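You operate a simulated robot arm through the tools that you are given. There is no shell and no other tool. Be economical: measure what you need, move in short steps, check, and stop when the job is done.

Carry out the task below with a simulated robot arm. There is one attempt and no reset: what you move stays moved.

TASK
On the top of the dining table, set the blue small bowl inside the green one.

It is judged by the outcome, as a careful person would: the job done as asked, and still so three seconds after it is handed in. It fails if anything else is knocked over, pushed out of place, dropped, spilled or broken.

THE ROBOT
A 6-joint arm with a two-finger parallel gripper, fixed in place. Base frame: the origin is at the foot of the arm, x ahead of it, y to its left, z up; the work surface is at about z = 0. Lengths are in mm, angles in degrees, forces in N, time in s.
With the tool pointing down near the work surface it reaches from about 140 to 580 mm from the base axis. Its first joint turns from -66.0 to 66.0 degrees. Payload 2.1 kg.
Tool frame: the origin (TCP) lies between the finger pads and is the grasp point; the fingertips stand 30 mm ahead of it; z points along the fingers, y is the line along which they close. The gripper opens to 94 mm. The fingers are 28 mm wide and 10 mm thick; the gripper's body (50 by 96 mm) begins 55 mm behind the TCP.
Orientation is that of the tool frame in the base frame, as a unit quaternion [x, y, z, w]. With the fingers straight down and closing along the base's y, the tool's x points along the base's -x, its y along +y and its z along -z.

THE INTERFACE
- The arm moves only by the tool move_arm. Its arguments are lists of equal length, an entry for each row: "linear": the shift along the tool's x, y, z in m, a list of three; "rotation": the turn, a rotation vector about the tool's x, y, z in degrees, a list of three; "fingers": the closure in counts, from 0 (fully open) to 255 (shut). In form: {"linear": [[dx, dy, dz], ...], "rotation": [[ax, ay, az], ...], "fingers": [fingers, ...]}. A call has 1 to 10 rows; each row is the pose to reach, as a shift and turn from the pose commanded when the call began, along the tool's axes at that moment. A row lasts 0.2 s, in which the tool goes at most 50 mm and 8.6 degrees; a call with a longer step from one row to the next is refused whole, and so is a gripper value outside its range. A pose out of reach is approached as far as the arm can. The call stops where the force on the tool passes 40 N (or 10 N more than at its start, if that is more) or the arm is blocked; 0.2 s more then pass. The fingers move at their own pace (about 72 mm/s each) and stop on an object; they squeeze with about 30 N. The grip force told is the motor's: it shows also when the fingers shut on nothing. Time passes only in rows, and 0.2 s behind the last, so rows that repeat a pose let the fingers close. It gives the time, the measured TCP pose, the force on the tool (base axes), the opening and the grip force at its end, in the units of the frame above (readings bear some noise).
- Cameras (640 x 400 px; columns grow to the right, rows downward): "scene" is fixed at [63.7, -365.5, 493.4]; the picture's right is [0.81, -0.59, 0.00], its down [-0.22, -0.30, -0.93] and it looks along [0.55, 0.75, -0.37] (base axes); focal length 347 px, centre (320, 200). "wrist" rides on the gripper at [-37, 0, -58] in the tool frame; the picture's right is [0.00, -1.00, 0.00], its down [0.97, 0.00, -0.24] and it looks along [0.24, 0.00, 0.97] (tool axes); focal length 218 px, centre (320, 200).
- snapshot(camera): a new picture of that camera. No time passes.
- pixel_to_xyz(camera, pixels): there is no depth. For up to 12 entries [column, row, z] of the newest picture of that camera ("zoom" is the newest enlarged one), the place [x, y] in the base frame at which the ray of that pixel passes the height z, good to about 2 mm, but the place of the scene camera against the robot may be out by one fixed shift of up to 18 mm in any direction. No time passes.
- enlarge(camera, box): a new picture of the part [left, top, right, bottom] of that camera's present view, enlarged. No time passes.
- close_job(): hands the job in; it is judged then, once.

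Work in short steps. Measure before you move; look again where a grasp or a placing could have gone wrong, and mend it. You have 60 turns and 26 pictures in all, the two below and enlarged ones among them. Open the gripper and draw the arm clear of the work before you hand the job in, unless the task says otherwise; then end with one line.

The tools are called after "Call:" by a JSON object that holds its "fn" and its "kwargs". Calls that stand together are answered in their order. move_arm: Moves the arm, as the interface text tells. Its arguments: {"type":"object","properties":{"linear":{"type":"array","items":{"type":"array","items":{"type":"number"}}},"rotation":{"type":"array","items":{"type":"array","items":{"type":"number"}}},"fingers":{"type":"array","items":{"type":"number"}}},"required":["linear","rotation","fingers"]} The other tools are called the same way: snapshot (camera) takes a picture; pixel_to_xyz (camera, pixels) gives the place at which the rays of pixels pass given heights; enlarge (camera, box) takes an enlarged picture of a part of a camera's view; close_job () hands the job in.

At the start:

```text
t: 0.0
ee_pos: [247.0, 203.1, 354.8]
tcp_rot: [0.0, 1.0, 0.0, 0.001]
wrist_force: [0.5, 0.8, 1.0]
grip_width: 93.9
gripper_force: 0.0
```

scene: 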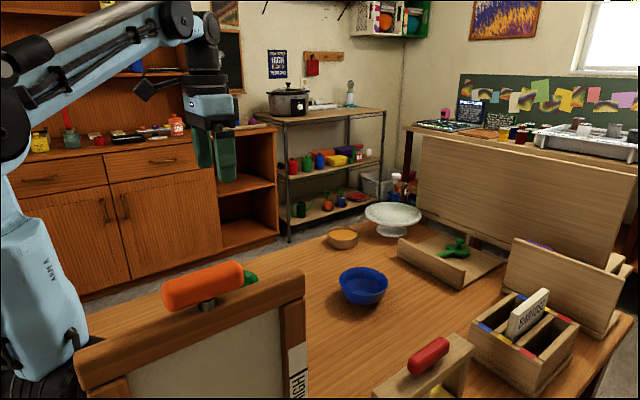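
wrist: 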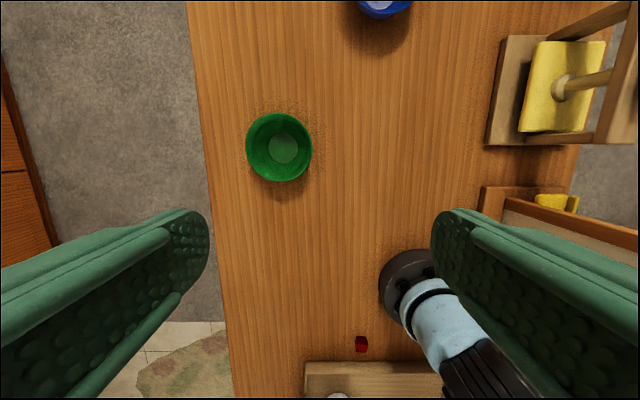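

The wrist view shows the green bowl at about (280,148), and the blue bowl is cut off near (385,5). The scene view shows the blue bowl at (363,285). I'll measure both.

Call:
{"fn": "pixel_to_xyz", "kwargs": {"camera": "wrist", "pixels": [[280, 148, 40], [246, 148, 40], [313, 148, 40], [280, 114, 40], [280, 182, 40], [284, 149, 0], [385, 0, 40]]}}

Call:
{"fn": "pixel_to_xyz", "kwargs": {"camera": "scene", "pixels": [[363, 280, 50], [339, 280, 50], [387, 280, 50], [363, 305, 0], [250, 278, 40]]}}

Call:
{"fn": "enlarge", "kwargs": {"camera": "scene", "box": [220, 220, 420, 345]}}

```text
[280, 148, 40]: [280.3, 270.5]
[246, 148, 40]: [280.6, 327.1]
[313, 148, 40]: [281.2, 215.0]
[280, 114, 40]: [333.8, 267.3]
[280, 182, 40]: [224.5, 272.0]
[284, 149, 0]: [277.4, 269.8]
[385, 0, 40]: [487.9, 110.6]
```

```text
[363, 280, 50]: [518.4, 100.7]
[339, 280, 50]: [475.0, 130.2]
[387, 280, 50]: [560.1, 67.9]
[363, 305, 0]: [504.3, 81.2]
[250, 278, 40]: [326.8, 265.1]
```

```text
3.20 times, centred on (320, 282) of scene
```

zoom: 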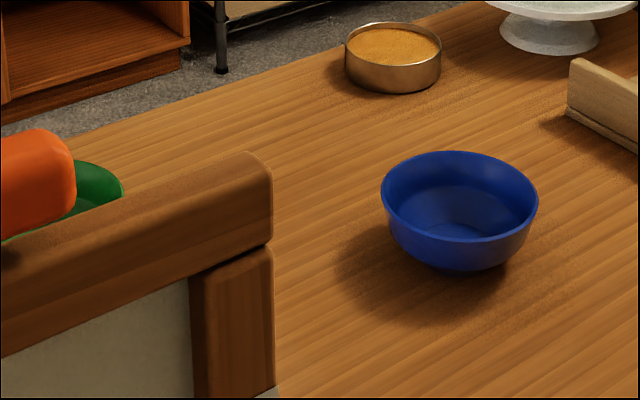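

The green bowl is at about (280,270) and the blue one at about (505,100). I'll move above the blue bowl, staying high, to look down at it.

Call:
{"fn": "move_arm", "kwargs": {"linear": [[-0.035, -0.017, 0.012], [-0.07, -0.034, 0.024], [-0.105, -0.051, 0.036], [-0.14, -0.068, 0.048], [-0.175, -0.085, 0.06], [-0.21, -0.1, 0.072], [-0.21, -0.1, 0.072]], "rotation": [[0, 0, 0], [0, 0, 0], [0, 0, 0], [0, 0, 0], [0, 0, 0], [0, 0, 0], [0, 0, 0]], "fingers": [0, 0, 0, 0, 0, 0, 0]}}

Call:
{"fn": "snapshot", "kwargs": {"camera": "wrist"}}

```text
t: 1.6
ee_pos: [455.9, 102.3, 283.0]
tcp_rot: [-0.001, 1.0, 0.0, 0.002]
wrist_force: [-0.6, 0.5, 0.8]
grip_width: 93.9
gripper_force: 0.1
```

```text
22 pictures are left
```

wrist: 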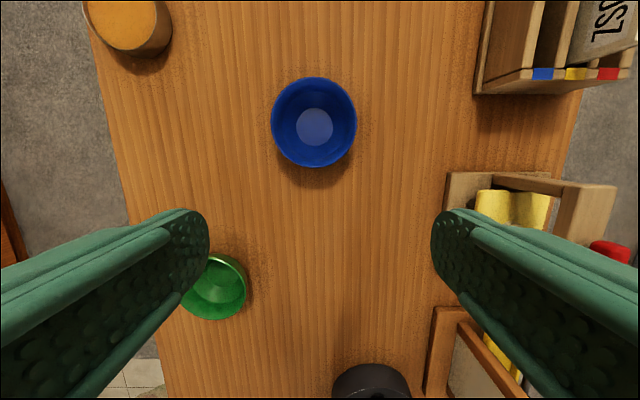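

The blue rim spans columns 271–357 and rows 77–168 around (314,122). I'll measure it at candidate rim heights.

Call:
{"fn": "pixel_to_xyz", "kwargs": {"camera": "wrist", "pixels": [[271, 122, 50], [357, 122, 50], [314, 77, 50], [314, 168, 50], [314, 127, 3], [296, 127, 3], [333, 127, 3], [271, 122, 40], [357, 122, 40], [314, 77, 40], [314, 168, 40]]}}

Call:
{"fn": "enlarge", "kwargs": {"camera": "wrist", "box": [234, 60, 394, 160]}}

Call:
{"fn": "pixel_to_xyz", "kwargs": {"camera": "scene", "pixels": [[363, 304, 0], [363, 267, 50], [363, 295, 50], [363, 267, 40], [363, 295, 40], [339, 282, 40], [388, 283, 40]]}}

```text
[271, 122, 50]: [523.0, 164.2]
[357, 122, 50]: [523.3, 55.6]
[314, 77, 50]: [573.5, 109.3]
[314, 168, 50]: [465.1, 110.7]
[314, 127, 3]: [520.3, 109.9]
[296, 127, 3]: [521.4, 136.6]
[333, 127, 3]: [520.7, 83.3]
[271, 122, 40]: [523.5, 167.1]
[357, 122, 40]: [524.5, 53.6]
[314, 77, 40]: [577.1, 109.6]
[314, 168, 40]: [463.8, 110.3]
```

```text
4.00 times, centred on (314, 110) of wrist
```

zoom: 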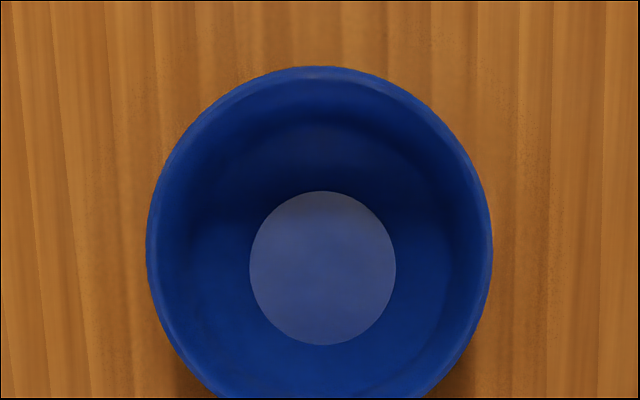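

```text
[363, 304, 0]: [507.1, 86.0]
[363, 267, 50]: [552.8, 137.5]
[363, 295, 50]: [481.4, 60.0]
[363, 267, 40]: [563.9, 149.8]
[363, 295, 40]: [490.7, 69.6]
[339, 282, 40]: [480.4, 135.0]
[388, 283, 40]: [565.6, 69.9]
```

The blue bowl is about 109 mm across, centred near (519,110). The green one is about the same size, so they should nest. I plan to pinch the blue rim on its -y side, so I'll descend partway above it and measure the rim height from there.

Call:
{"fn": "move_arm", "kwargs": {"linear": [[-0.016, -0.011, 0.035], [-0.032, -0.022, 0.07], [-0.048, -0.033, 0.105], [-0.063, -0.044, 0.14], [-0.063, -0.044, 0.14]], "rotation": [[0, 0, 0], [0, 0, 0], [0, 0, 0], [0, 0, 0], [0, 0, 0]], "fingers": [0, 0, 0, 0, 0]}}

Call:
{"fn": "snapshot", "kwargs": {"camera": "wrist"}}

```text
t: 2.8
ee_pos: [518.9, 58.6, 138.8]
tcp_rot: [0.0, 1.0, -0.001, 0.002]
wrist_force: [-0.3, 0.0, 1.5]
grip_width: 94.0
gripper_force: 0.1
```

```text
20 pictures are left
```

wrist: 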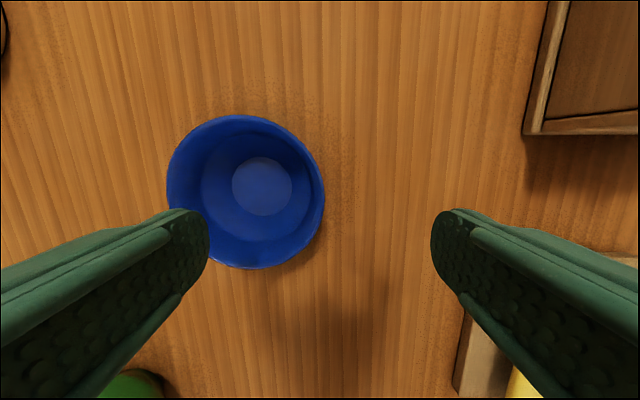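

The rim now spans columns 166–325 and rows 115–269. I'll compare the diameter with the earlier view to get the rim height.

Call:
{"fn": "pixel_to_xyz", "kwargs": {"camera": "wrist", "pixels": [[166, 190, 40], [325, 193, 40], [166, 190, 50], [325, 193, 50], [166, 190, 60], [325, 193, 60], [246, 115, 50], [250, 269, 50], [246, 115, 60], [250, 269, 60], [262, 186, 5]]}}

Call:
{"fn": "enlarge", "kwargs": {"camera": "wrist", "box": [240, 140, 368, 220]}}

```text
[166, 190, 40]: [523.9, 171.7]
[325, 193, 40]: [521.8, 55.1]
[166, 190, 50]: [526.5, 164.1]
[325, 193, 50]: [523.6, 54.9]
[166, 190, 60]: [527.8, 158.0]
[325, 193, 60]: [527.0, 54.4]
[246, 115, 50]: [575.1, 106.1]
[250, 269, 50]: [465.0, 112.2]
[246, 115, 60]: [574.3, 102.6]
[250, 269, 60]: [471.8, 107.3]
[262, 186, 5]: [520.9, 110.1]
```

```text
5.00 times, centred on (304, 180) of wrist
```

zoom: 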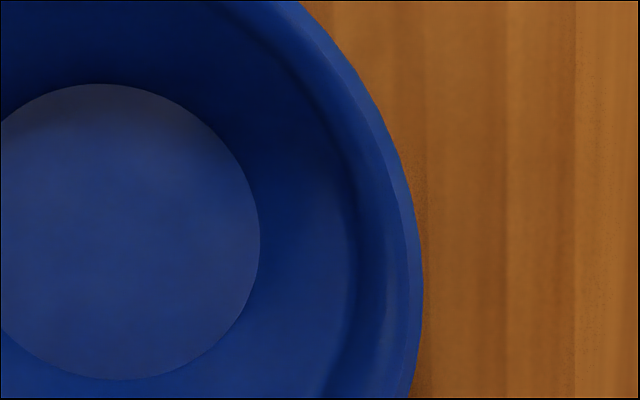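

The diameter is 109 mm at z=50 in both views, so the rim is at about z=50, with its -y edge at y≈55–58. The TCP is already lined up, so I'll descend until the fingertips are about 15 mm below the rim and then close.

Call:
{"fn": "move_arm", "kwargs": {"linear": [[-0.001, 0, 0.03], [-0.001, 0, 0.055], [-0.001, 0, 0.073], [-0.001, 0, 0.073], [-0.001, 0, 0.073], [-0.001, 0, 0.073], [-0.001, 0, 0.073], [-0.001, 0, 0.073], [-0.001, 0, 0.073]], "rotation": [[0, 0, 0], [0, 0, 0], [0, 0, 0], [0, 0, 0], [0, 0, 0], [0, 0, 0], [0, 0, 0], [0, 0, 0], [0, 0, 0]], "fingers": [0, 0, 0, 0, 255, 255, 255, 255, 255]}}

Call:
{"fn": "snapshot", "kwargs": {"camera": "wrist"}}

```text
t: 4.8
ee_pos: [520.7, 58.0, 70.5]
tcp_rot: [0.0, 1.0, 0.001, 0.002]
wrist_force: [-1.7, 1.9, 3.6]
grip_width: 5.5
gripper_force: 30.0
```

```text
18 pictures are left
```

wrist: 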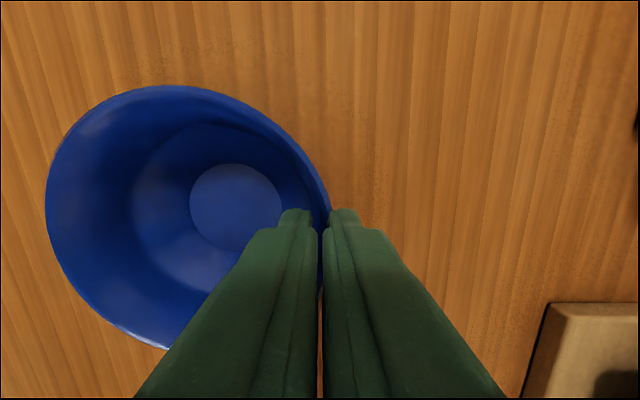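

The grip holds at 5.5 mm with 30 N. I'll lift it and check how it hangs.

Call:
{"fn": "move_arm", "kwargs": {"linear": [[0, 0, -0.02], [0, 0, -0.05], [0, 0, -0.085], [0, 0, -0.12], [0, 0, -0.12]], "rotation": [[0, 0, 0], [0, 0, 0], [0, 0, 0], [0, 0, 0], [0, 0, 0]], "fingers": [255, 255, 255, 255, 255]}}

Call:
{"fn": "snapshot", "kwargs": {"camera": "wrist"}}

Call:
{"fn": "snapshot", "kwargs": {"camera": "scene"}}

```text
t: 6.0
ee_pos: [518.3, 58.4, 189.8]
tcp_rot: [0.0, 1.0, -0.001, 0.002]
wrist_force: [0.2, 0.1, -0.3]
grip_width: 3.4
gripper_force: 29.9
```

```text
17 pictures are left
```

wrist: 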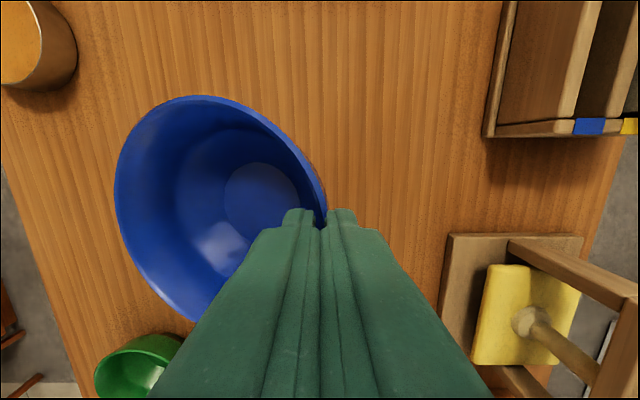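

```text
16 pictures are left
```

scene: 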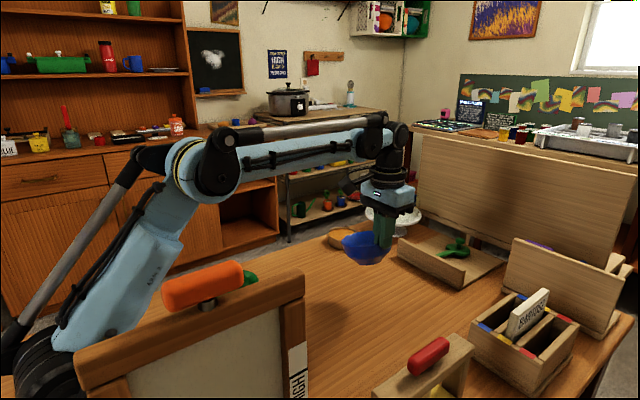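

The bowl is lifted but looks tilted. I'll zoom in to judge how much.

Call:
{"fn": "enlarge", "kwargs": {"camera": "scene", "box": [310, 190, 438, 270]}}

```text
5.00 times, centred on (374, 230) of scene
```

zoom: 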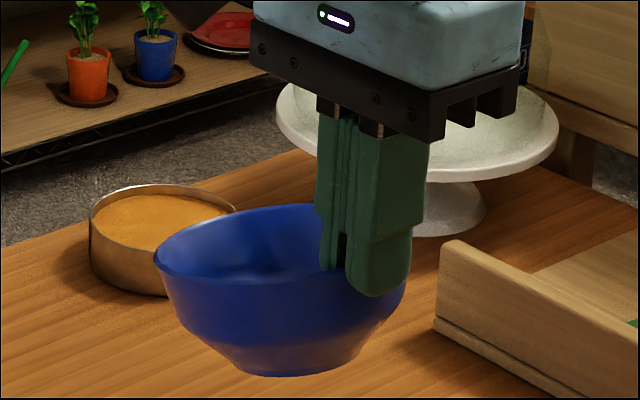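

The wrist view has the far rim at col 115 and the inner bottom disc at col 262. That fits the bowl sagging about 15° with its +y side low, because the wall has aligned to the pads. I'll level it by rotating -15° about tool x.

Call:
{"fn": "move_arm", "kwargs": {"linear": [[0, 0, 0], [0, 0, 0], [0, 0, 0], [0, 0, 0]], "rotation": [[-5, 0, 0], [-10, 0, 0], [-15, 0, 0], [-15, 0, 0]], "fingers": [255, 255, 255, 255]}}

Call:
{"fn": "enlarge", "kwargs": {"camera": "scene", "box": [310, 190, 438, 270]}}

Call:
{"fn": "snapshot", "kwargs": {"camera": "wrist"}}

```text
t: 7.0
ee_pos: [519.7, 59.5, 191.5]
tcp_rot: [0.0, 0.991, 0.131, 0.002]
wrist_force: [-0.7, -0.2, -1.4]
grip_width: 3.0
gripper_force: 29.2
```

```text
5.00 times, centred on (374, 230) of scene
```

zoom: 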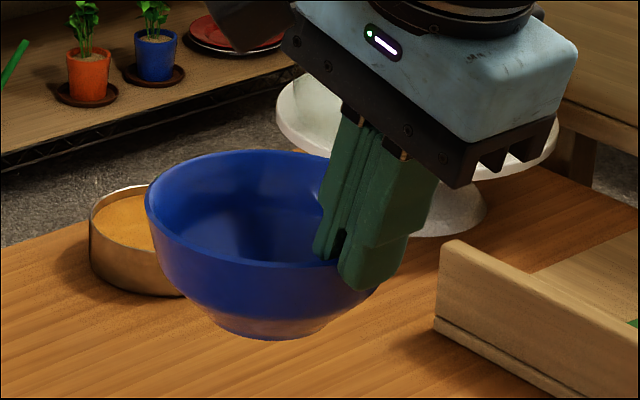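

```text
13 pictures are left
```

wrist: 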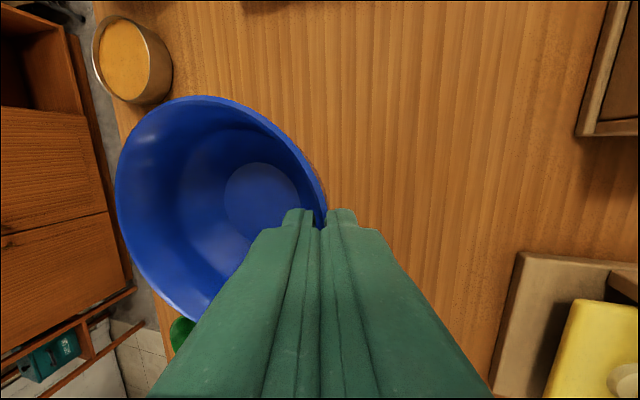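

The bowl looks about level now. I'll check the rim extents in the wrist view at the expected rim height (~z 173), along with the scene view.

Call:
{"fn": "pixel_to_xyz", "kwargs": {"camera": "wrist", "pixels": [[115, 185, 173], [327, 205, 173], [195, 96, 173], [115, 185, 168], [195, 96, 168], [115, 185, 178], [208, 320, 173]]}}

Call:
{"fn": "pixel_to_xyz", "kwargs": {"camera": "zoom", "pixels": [[145, 198, 173], [240, 150, 173], [280, 262, 173], [270, 340, 123]]}}

```text
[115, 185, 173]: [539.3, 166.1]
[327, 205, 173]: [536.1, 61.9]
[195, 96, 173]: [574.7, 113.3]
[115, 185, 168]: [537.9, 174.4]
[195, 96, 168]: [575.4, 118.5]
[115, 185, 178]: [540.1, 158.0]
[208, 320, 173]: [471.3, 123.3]
```

```text
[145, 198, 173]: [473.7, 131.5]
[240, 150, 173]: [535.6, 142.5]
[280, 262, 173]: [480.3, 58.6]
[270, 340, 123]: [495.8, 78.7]
```

The rim centre is about 57 mm in +y from the TCP, with the rim 20 mm and the bottom 70 mm below it, and the bowl is level. I'll carry it past the green bowl, staying high, so the right half of the wrist view shows the green one.

Call:
{"fn": "move_arm", "kwargs": {"linear": [[0.0331, 0.03, 0.0042], [0.0663, 0.06, 0.0083], [0.0994, 0.09, 0.0125], [0.1325, 0.12, 0.0166], [0.1656, 0.15, 0.0208], [0.199, 0.18, 0.025], [0.232, 0.21, 0.029], [0.265, 0.2396, 0.0332], [0.265, 0.2396, 0.0332]], "rotation": [[0, 0, 0], [0, 0, 0], [0, 0, 0], [0, 0, 0], [0, 0, 0], [0, 0, 0], [0, 0, 0], [0, 0, 0], [0, 0, 0]], "fingers": [255, 255, 255, 255, 255, 255, 255, 255, 255]}}

Call:
{"fn": "snapshot", "kwargs": {"camera": "wrist"}}

```text
t: 9.0
ee_pos: [254.5, 300.3, 220.3]
tcp_rot: [0.001, 0.991, 0.13, 0.002]
wrist_force: [0.0, -0.9, -1.8]
grip_width: 3.2
gripper_force: 29.9
```

```text
12 pictures are left
```

wrist: 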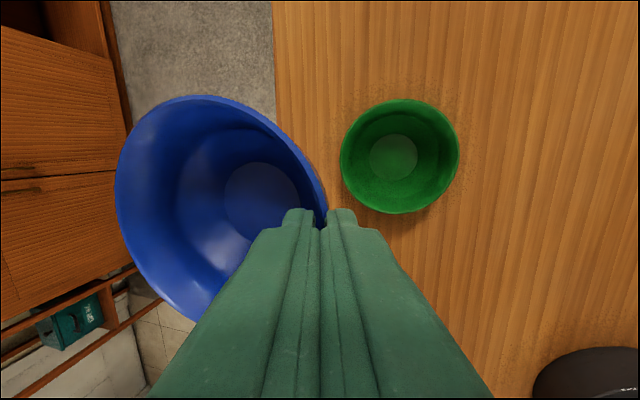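

The green rim spans columns 341–460 and rows 99–214, and its inner bottom is at (393,157). I'll measure its centre.

Call:
{"fn": "pixel_to_xyz", "kwargs": {"camera": "wrist", "pixels": [[341, 155, 50], [460, 152, 50], [403, 99, 50], [398, 214, 50], [393, 157, 5], [368, 157, 5], [418, 157, 5], [115, 190, 200], [327, 205, 200], [195, 96, 200]]}}

```text
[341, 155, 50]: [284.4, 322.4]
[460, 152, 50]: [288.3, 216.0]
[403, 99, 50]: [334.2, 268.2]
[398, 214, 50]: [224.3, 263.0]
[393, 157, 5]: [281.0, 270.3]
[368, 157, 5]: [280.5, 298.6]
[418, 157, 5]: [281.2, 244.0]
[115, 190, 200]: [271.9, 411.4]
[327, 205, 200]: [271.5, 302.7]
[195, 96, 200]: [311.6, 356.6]
```

The green centre is at about (280,270) and the blue centre is at TCP + (2, 57). I'll go to TCP (278,213), then down to z 140, which puts the blue bottom about 20 mm above the green rim, and look.

Call:
{"fn": "move_arm", "kwargs": {"linear": [[-0.008, -0.028, -0.0075], [-0.016, -0.056, -0.015], [-0.0235, -0.0843, -0.0226], [-0.0235, -0.0947, 0.016], [-0.0235, -0.105, 0.0547], [-0.0235, -0.105, 0.0547]], "rotation": [[0, 0, 0], [0, 0, 0], [0, 0, 0], [0, 0, 0], [0, 0, 0], [0, 0, 0]], "fingers": [255, 255, 255, 255, 255, 255]}}

Call:
{"fn": "snapshot", "kwargs": {"camera": "wrist"}}

Call:
{"fn": "enlarge", "kwargs": {"camera": "scene", "box": [160, 160, 352, 280]}}

```text
t: 10.4
ee_pos: [279.1, 210.5, 140.4]
tcp_rot: [0.001, 0.992, 0.13, 0.002]
wrist_force: [-0.8, 0.1, -1.1]
grip_width: 3.1
gripper_force: 30.1
```

```text
11 pictures are left
```

wrist: 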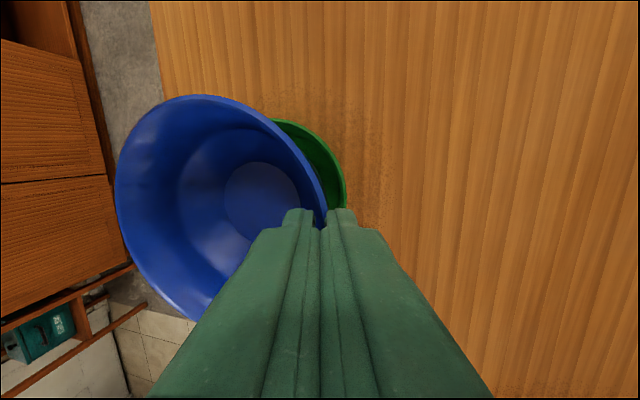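

```text
3.33 times, centred on (256, 220) of scene
```

zoom: 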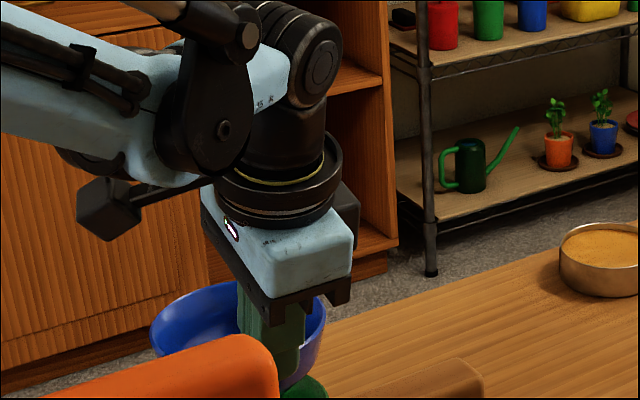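

I'll check the visible green rim edge at (346,190) against the blue near edge at (327,205).

Call:
{"fn": "pixel_to_xyz", "kwargs": {"camera": "wrist", "pixels": [[346, 190, 50], [327, 205, 120], [290, 121, 50], [115, 190, 120], [195, 95, 120]]}}

```text
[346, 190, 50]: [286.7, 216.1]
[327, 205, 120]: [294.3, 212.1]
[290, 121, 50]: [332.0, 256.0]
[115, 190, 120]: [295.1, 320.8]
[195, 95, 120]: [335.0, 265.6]
```

Blue needs about +3 mm in y to be centred. I'll shift it and lower it gently to TCP z≈92.

Call:
{"fn": "move_arm", "kwargs": {"linear": [[0, 0.0029, 0.0008], [0, 0.0003, 0.0105], [0, -0.0023, 0.0201], [0, -0.0049, 0.0298], [0, -0.0075, 0.0395], [0, -0.0095, 0.0472], [0, -0.0095, 0.0472]], "rotation": [[0, 0, 0], [0, 0, 0], [0, 0, 0], [0, 0, 0], [0, 0, 0], [0, 0, 0], [0, 0, 0]], "fingers": [255, 255, 255, 255, 255, 255, 255]}}

Call:
{"fn": "snapshot", "kwargs": {"camera": "wrist"}}

```text
t: 12.0
ee_pos: [279.1, 216.2, 90.9]
tcp_rot: [0.0, 0.992, 0.13, 0.003]
wrist_force: [-1.0, 1.5, 3.8]
grip_width: 3.7
gripper_force: 29.9
```

```text
9 pictures are left
```

wrist: 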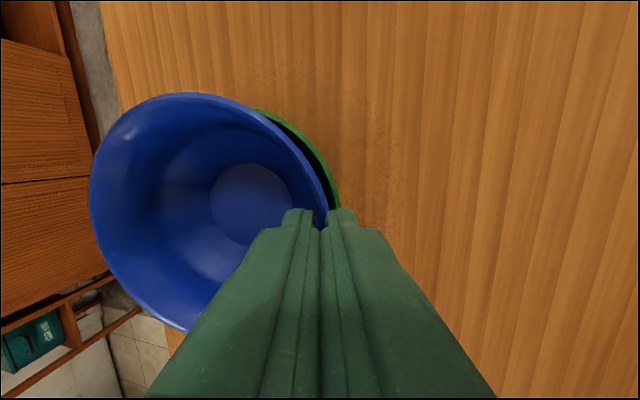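

The blue far edge moved from col 115 to 90, and there is a light contact of about 4 N, so it is touching the green wall. I'll compare the positions.

Call:
{"fn": "pixel_to_xyz", "kwargs": {"camera": "wrist", "pixels": [[339, 200, 50], [328, 205, 71], [90, 185, 71], [90, 185, 80], [190, 92, 71], [190, 92, 75], [265, 110, 50], [325, 165, 50], [185, 330, 71]]}}

Call:
{"fn": "enlarge", "kwargs": {"camera": "wrist", "box": [200, 80, 392, 200]}}

```text
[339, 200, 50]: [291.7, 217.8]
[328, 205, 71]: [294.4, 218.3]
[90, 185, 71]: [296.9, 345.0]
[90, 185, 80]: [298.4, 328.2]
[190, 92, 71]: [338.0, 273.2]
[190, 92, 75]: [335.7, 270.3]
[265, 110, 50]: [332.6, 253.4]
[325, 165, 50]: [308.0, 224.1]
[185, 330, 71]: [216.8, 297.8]
```

```text
3.33 times, centred on (296, 140) of wrist
```

zoom: 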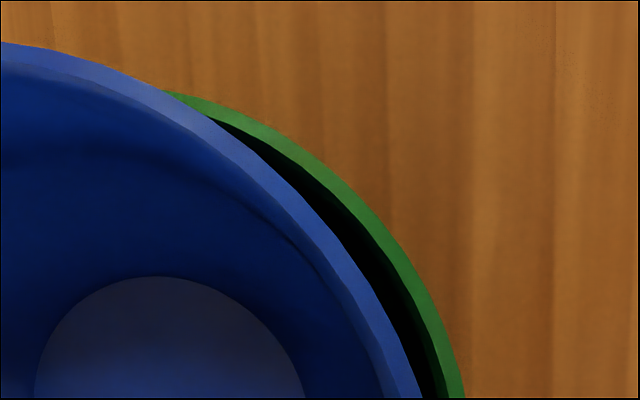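

The far side is riding on the green wall, so blue is about 2–3 mm too far in +y. I'll raise it 6 mm, shift -3 mm in y and lower again, slightly deeper.

Call:
{"fn": "move_arm", "kwargs": {"linear": [[0, 0.0016, -0.0058], [0, -0.0013, -0.0066], [0, -0.0026, -0.0018], [0, -0.0037, 0.0021], [0, -0.0037, 0.0021]], "rotation": [[0, 0, 0], [0, 0, 0], [0, 0, 0], [0, 0, 0], [0, 0, 0]], "fingers": [255, 255, 255, 255, 255]}}

Call:
{"fn": "snapshot", "kwargs": {"camera": "wrist"}}

```text
t: 13.2
ee_pos: [278.3, 211.7, 88.1]
tcp_rot: [0.0, 0.991, 0.131, 0.002]
wrist_force: [1.0, 2.9, 8.7]
grip_width: 4.3
gripper_force: 30.3
```

```text
7 pictures are left
```

wrist: 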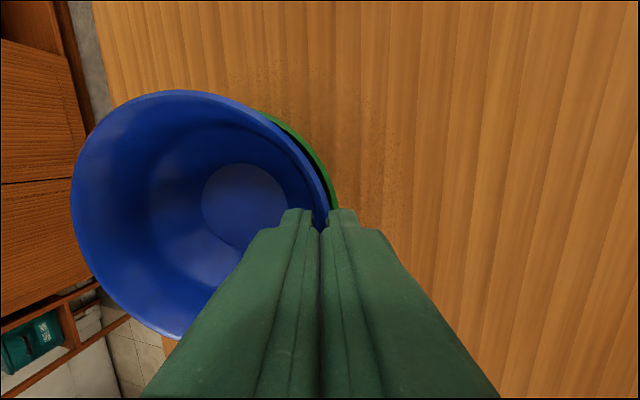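

The bowl rests on the green's inner walls with about 9 N and pivots slightly in the grip. The outer fingertip clears the green rim by only a few mm. I'll rise 3 mm and open a little so blue settles, then look.

Call:
{"fn": "move_arm", "kwargs": {"linear": [[0, 0.0008, -0.0029], [0, 0.0008, -0.0029], [0, 0.0008, -0.0029], [0, 0.0008, -0.0029], [0, 0.0008, -0.0029]], "rotation": [[0, 0, 0], [0, 0, 0], [0, 0, 0], [0, 0, 0], [0, 0, 0]], "fingers": [255, 255, 187, 187, 187]}}

Call:
{"fn": "snapshot", "kwargs": {"camera": "wrist"}}

```text
t: 14.4
ee_pos: [278.7, 211.0, 91.6]
tcp_rot: [-0.001, 0.991, 0.13, 0.002]
wrist_force: [-0.2, 0.9, 0.5]
grip_width: 25.0
gripper_force: 0.0
```

```text
6 pictures are left
```

wrist: 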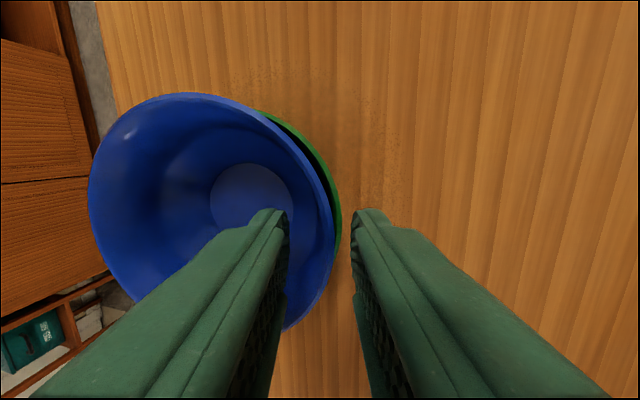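

The bowl is released and settled, with the fingers clear on both sides. I'll back out along the tool axis, parallel to the wall, and look.

Call:
{"fn": "move_arm", "kwargs": {"linear": [[0, 0, -0.015], [0, 0, -0.035], [0, 0, -0.07], [0, 0, -0.11], [0, 0, -0.15], [0, 0, -0.15]], "rotation": [[0, 0, 0], [0, 0, 0], [0, 0, 0], [0, 0, 0], [0, 0, 0], [0, 0, 0]], "fingers": [187, 187, 187, 187, 187, 187]}}

Call:
{"fn": "snapshot", "kwargs": {"camera": "wrist"}}

```text
t: 15.8
ee_pos: [278.6, 173.6, 237.9]
tcp_rot: [0.001, 0.991, 0.13, 0.002]
wrist_force: [-0.3, 0.6, 0.9]
grip_width: 25.1
gripper_force: 0.2
```

```text
5 pictures are left
```

wrist: 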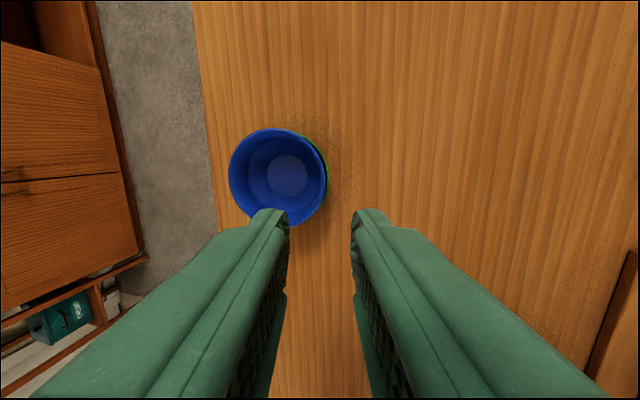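

Blue appears nested in green. I'll draw clear, straighten up and open fully, then check that it sits level.

Call:
{"fn": "move_arm", "kwargs": {"linear": [[0, 0.014, -0.022], [0, 0.028, -0.045], [0, 0.042, -0.067], [0, 0.055, -0.089], [0, 0.055, -0.089]], "rotation": [[0, 0, 0], [5, 0, 0], [10, 0, 0], [15, 0, 0], [15, 0, 0]], "fingers": [100, 0, 0, 0, 0]}}

Call:
{"fn": "enlarge", "kwargs": {"camera": "wrist", "box": [192, 80, 352, 180]}}

Call:
{"fn": "snapshot", "kwargs": {"camera": "scene"}}

```text
t: 17.0
ee_pos: [277.3, 203.9, 338.5]
tcp_rot: [0.0, 1.0, -0.001, 0.001]
wrist_force: [-0.1, 0.6, -0.3]
grip_width: 93.9
gripper_force: 0.0
```

```text
4.00 times, centred on (272, 130) of wrist
```

zoom: 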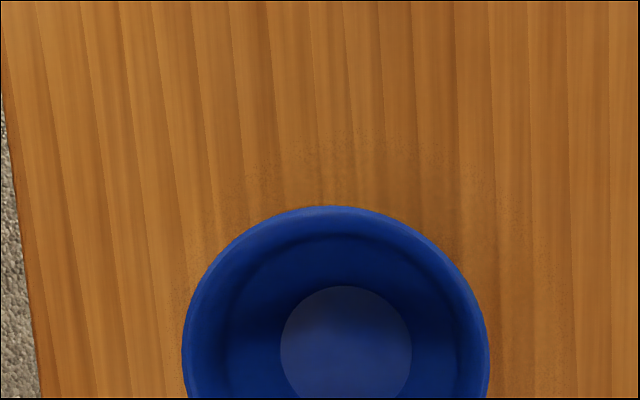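

```text
3 pictures are left
```

scene: 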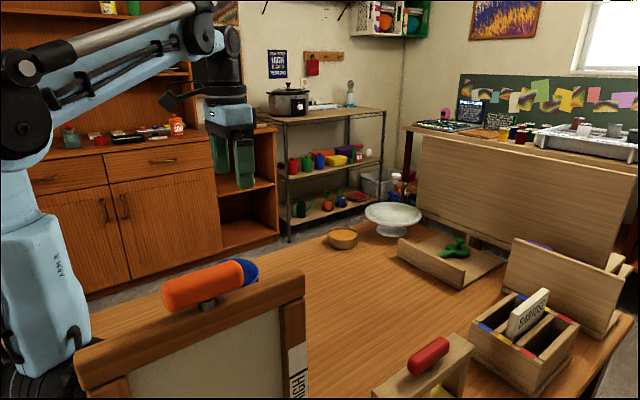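

The two bowls look concentric from above. One zoom on the scene view will check the tilt.

Call:
{"fn": "enlarge", "kwargs": {"camera": "scene", "box": [216, 245, 296, 295]}}

Call:
{"fn": "snapshot", "kwargs": {"camera": "wrist"}}

```text
8.00 times, centred on (256, 270) of scene
```

zoom: 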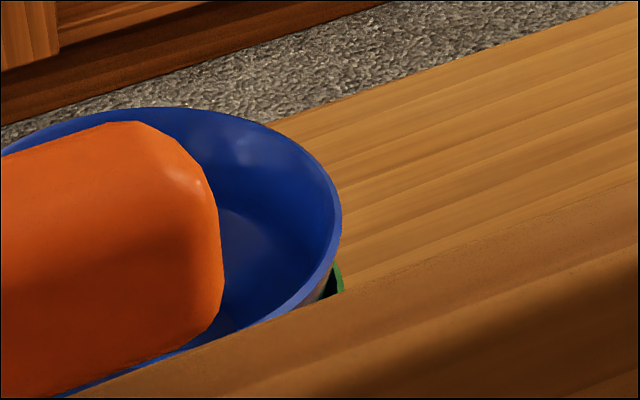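

```text
1 pictures are left
```

wrist: 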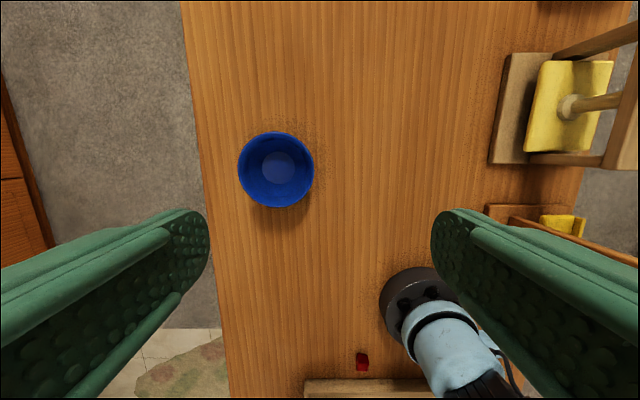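

The blue bowl rests inside the green one, centred and close to level. Everything else is where it was, the gripper is open and the arm is clear, so I'm handing the job in.

Call:
{"fn": "close_job", "kwargs": {}}

```text
The job is handed in.
```

The blue small bowl is sitting inside the green bowl on the dining table, possibly a few degrees off level; nothing else was moved, and the job is handed in.
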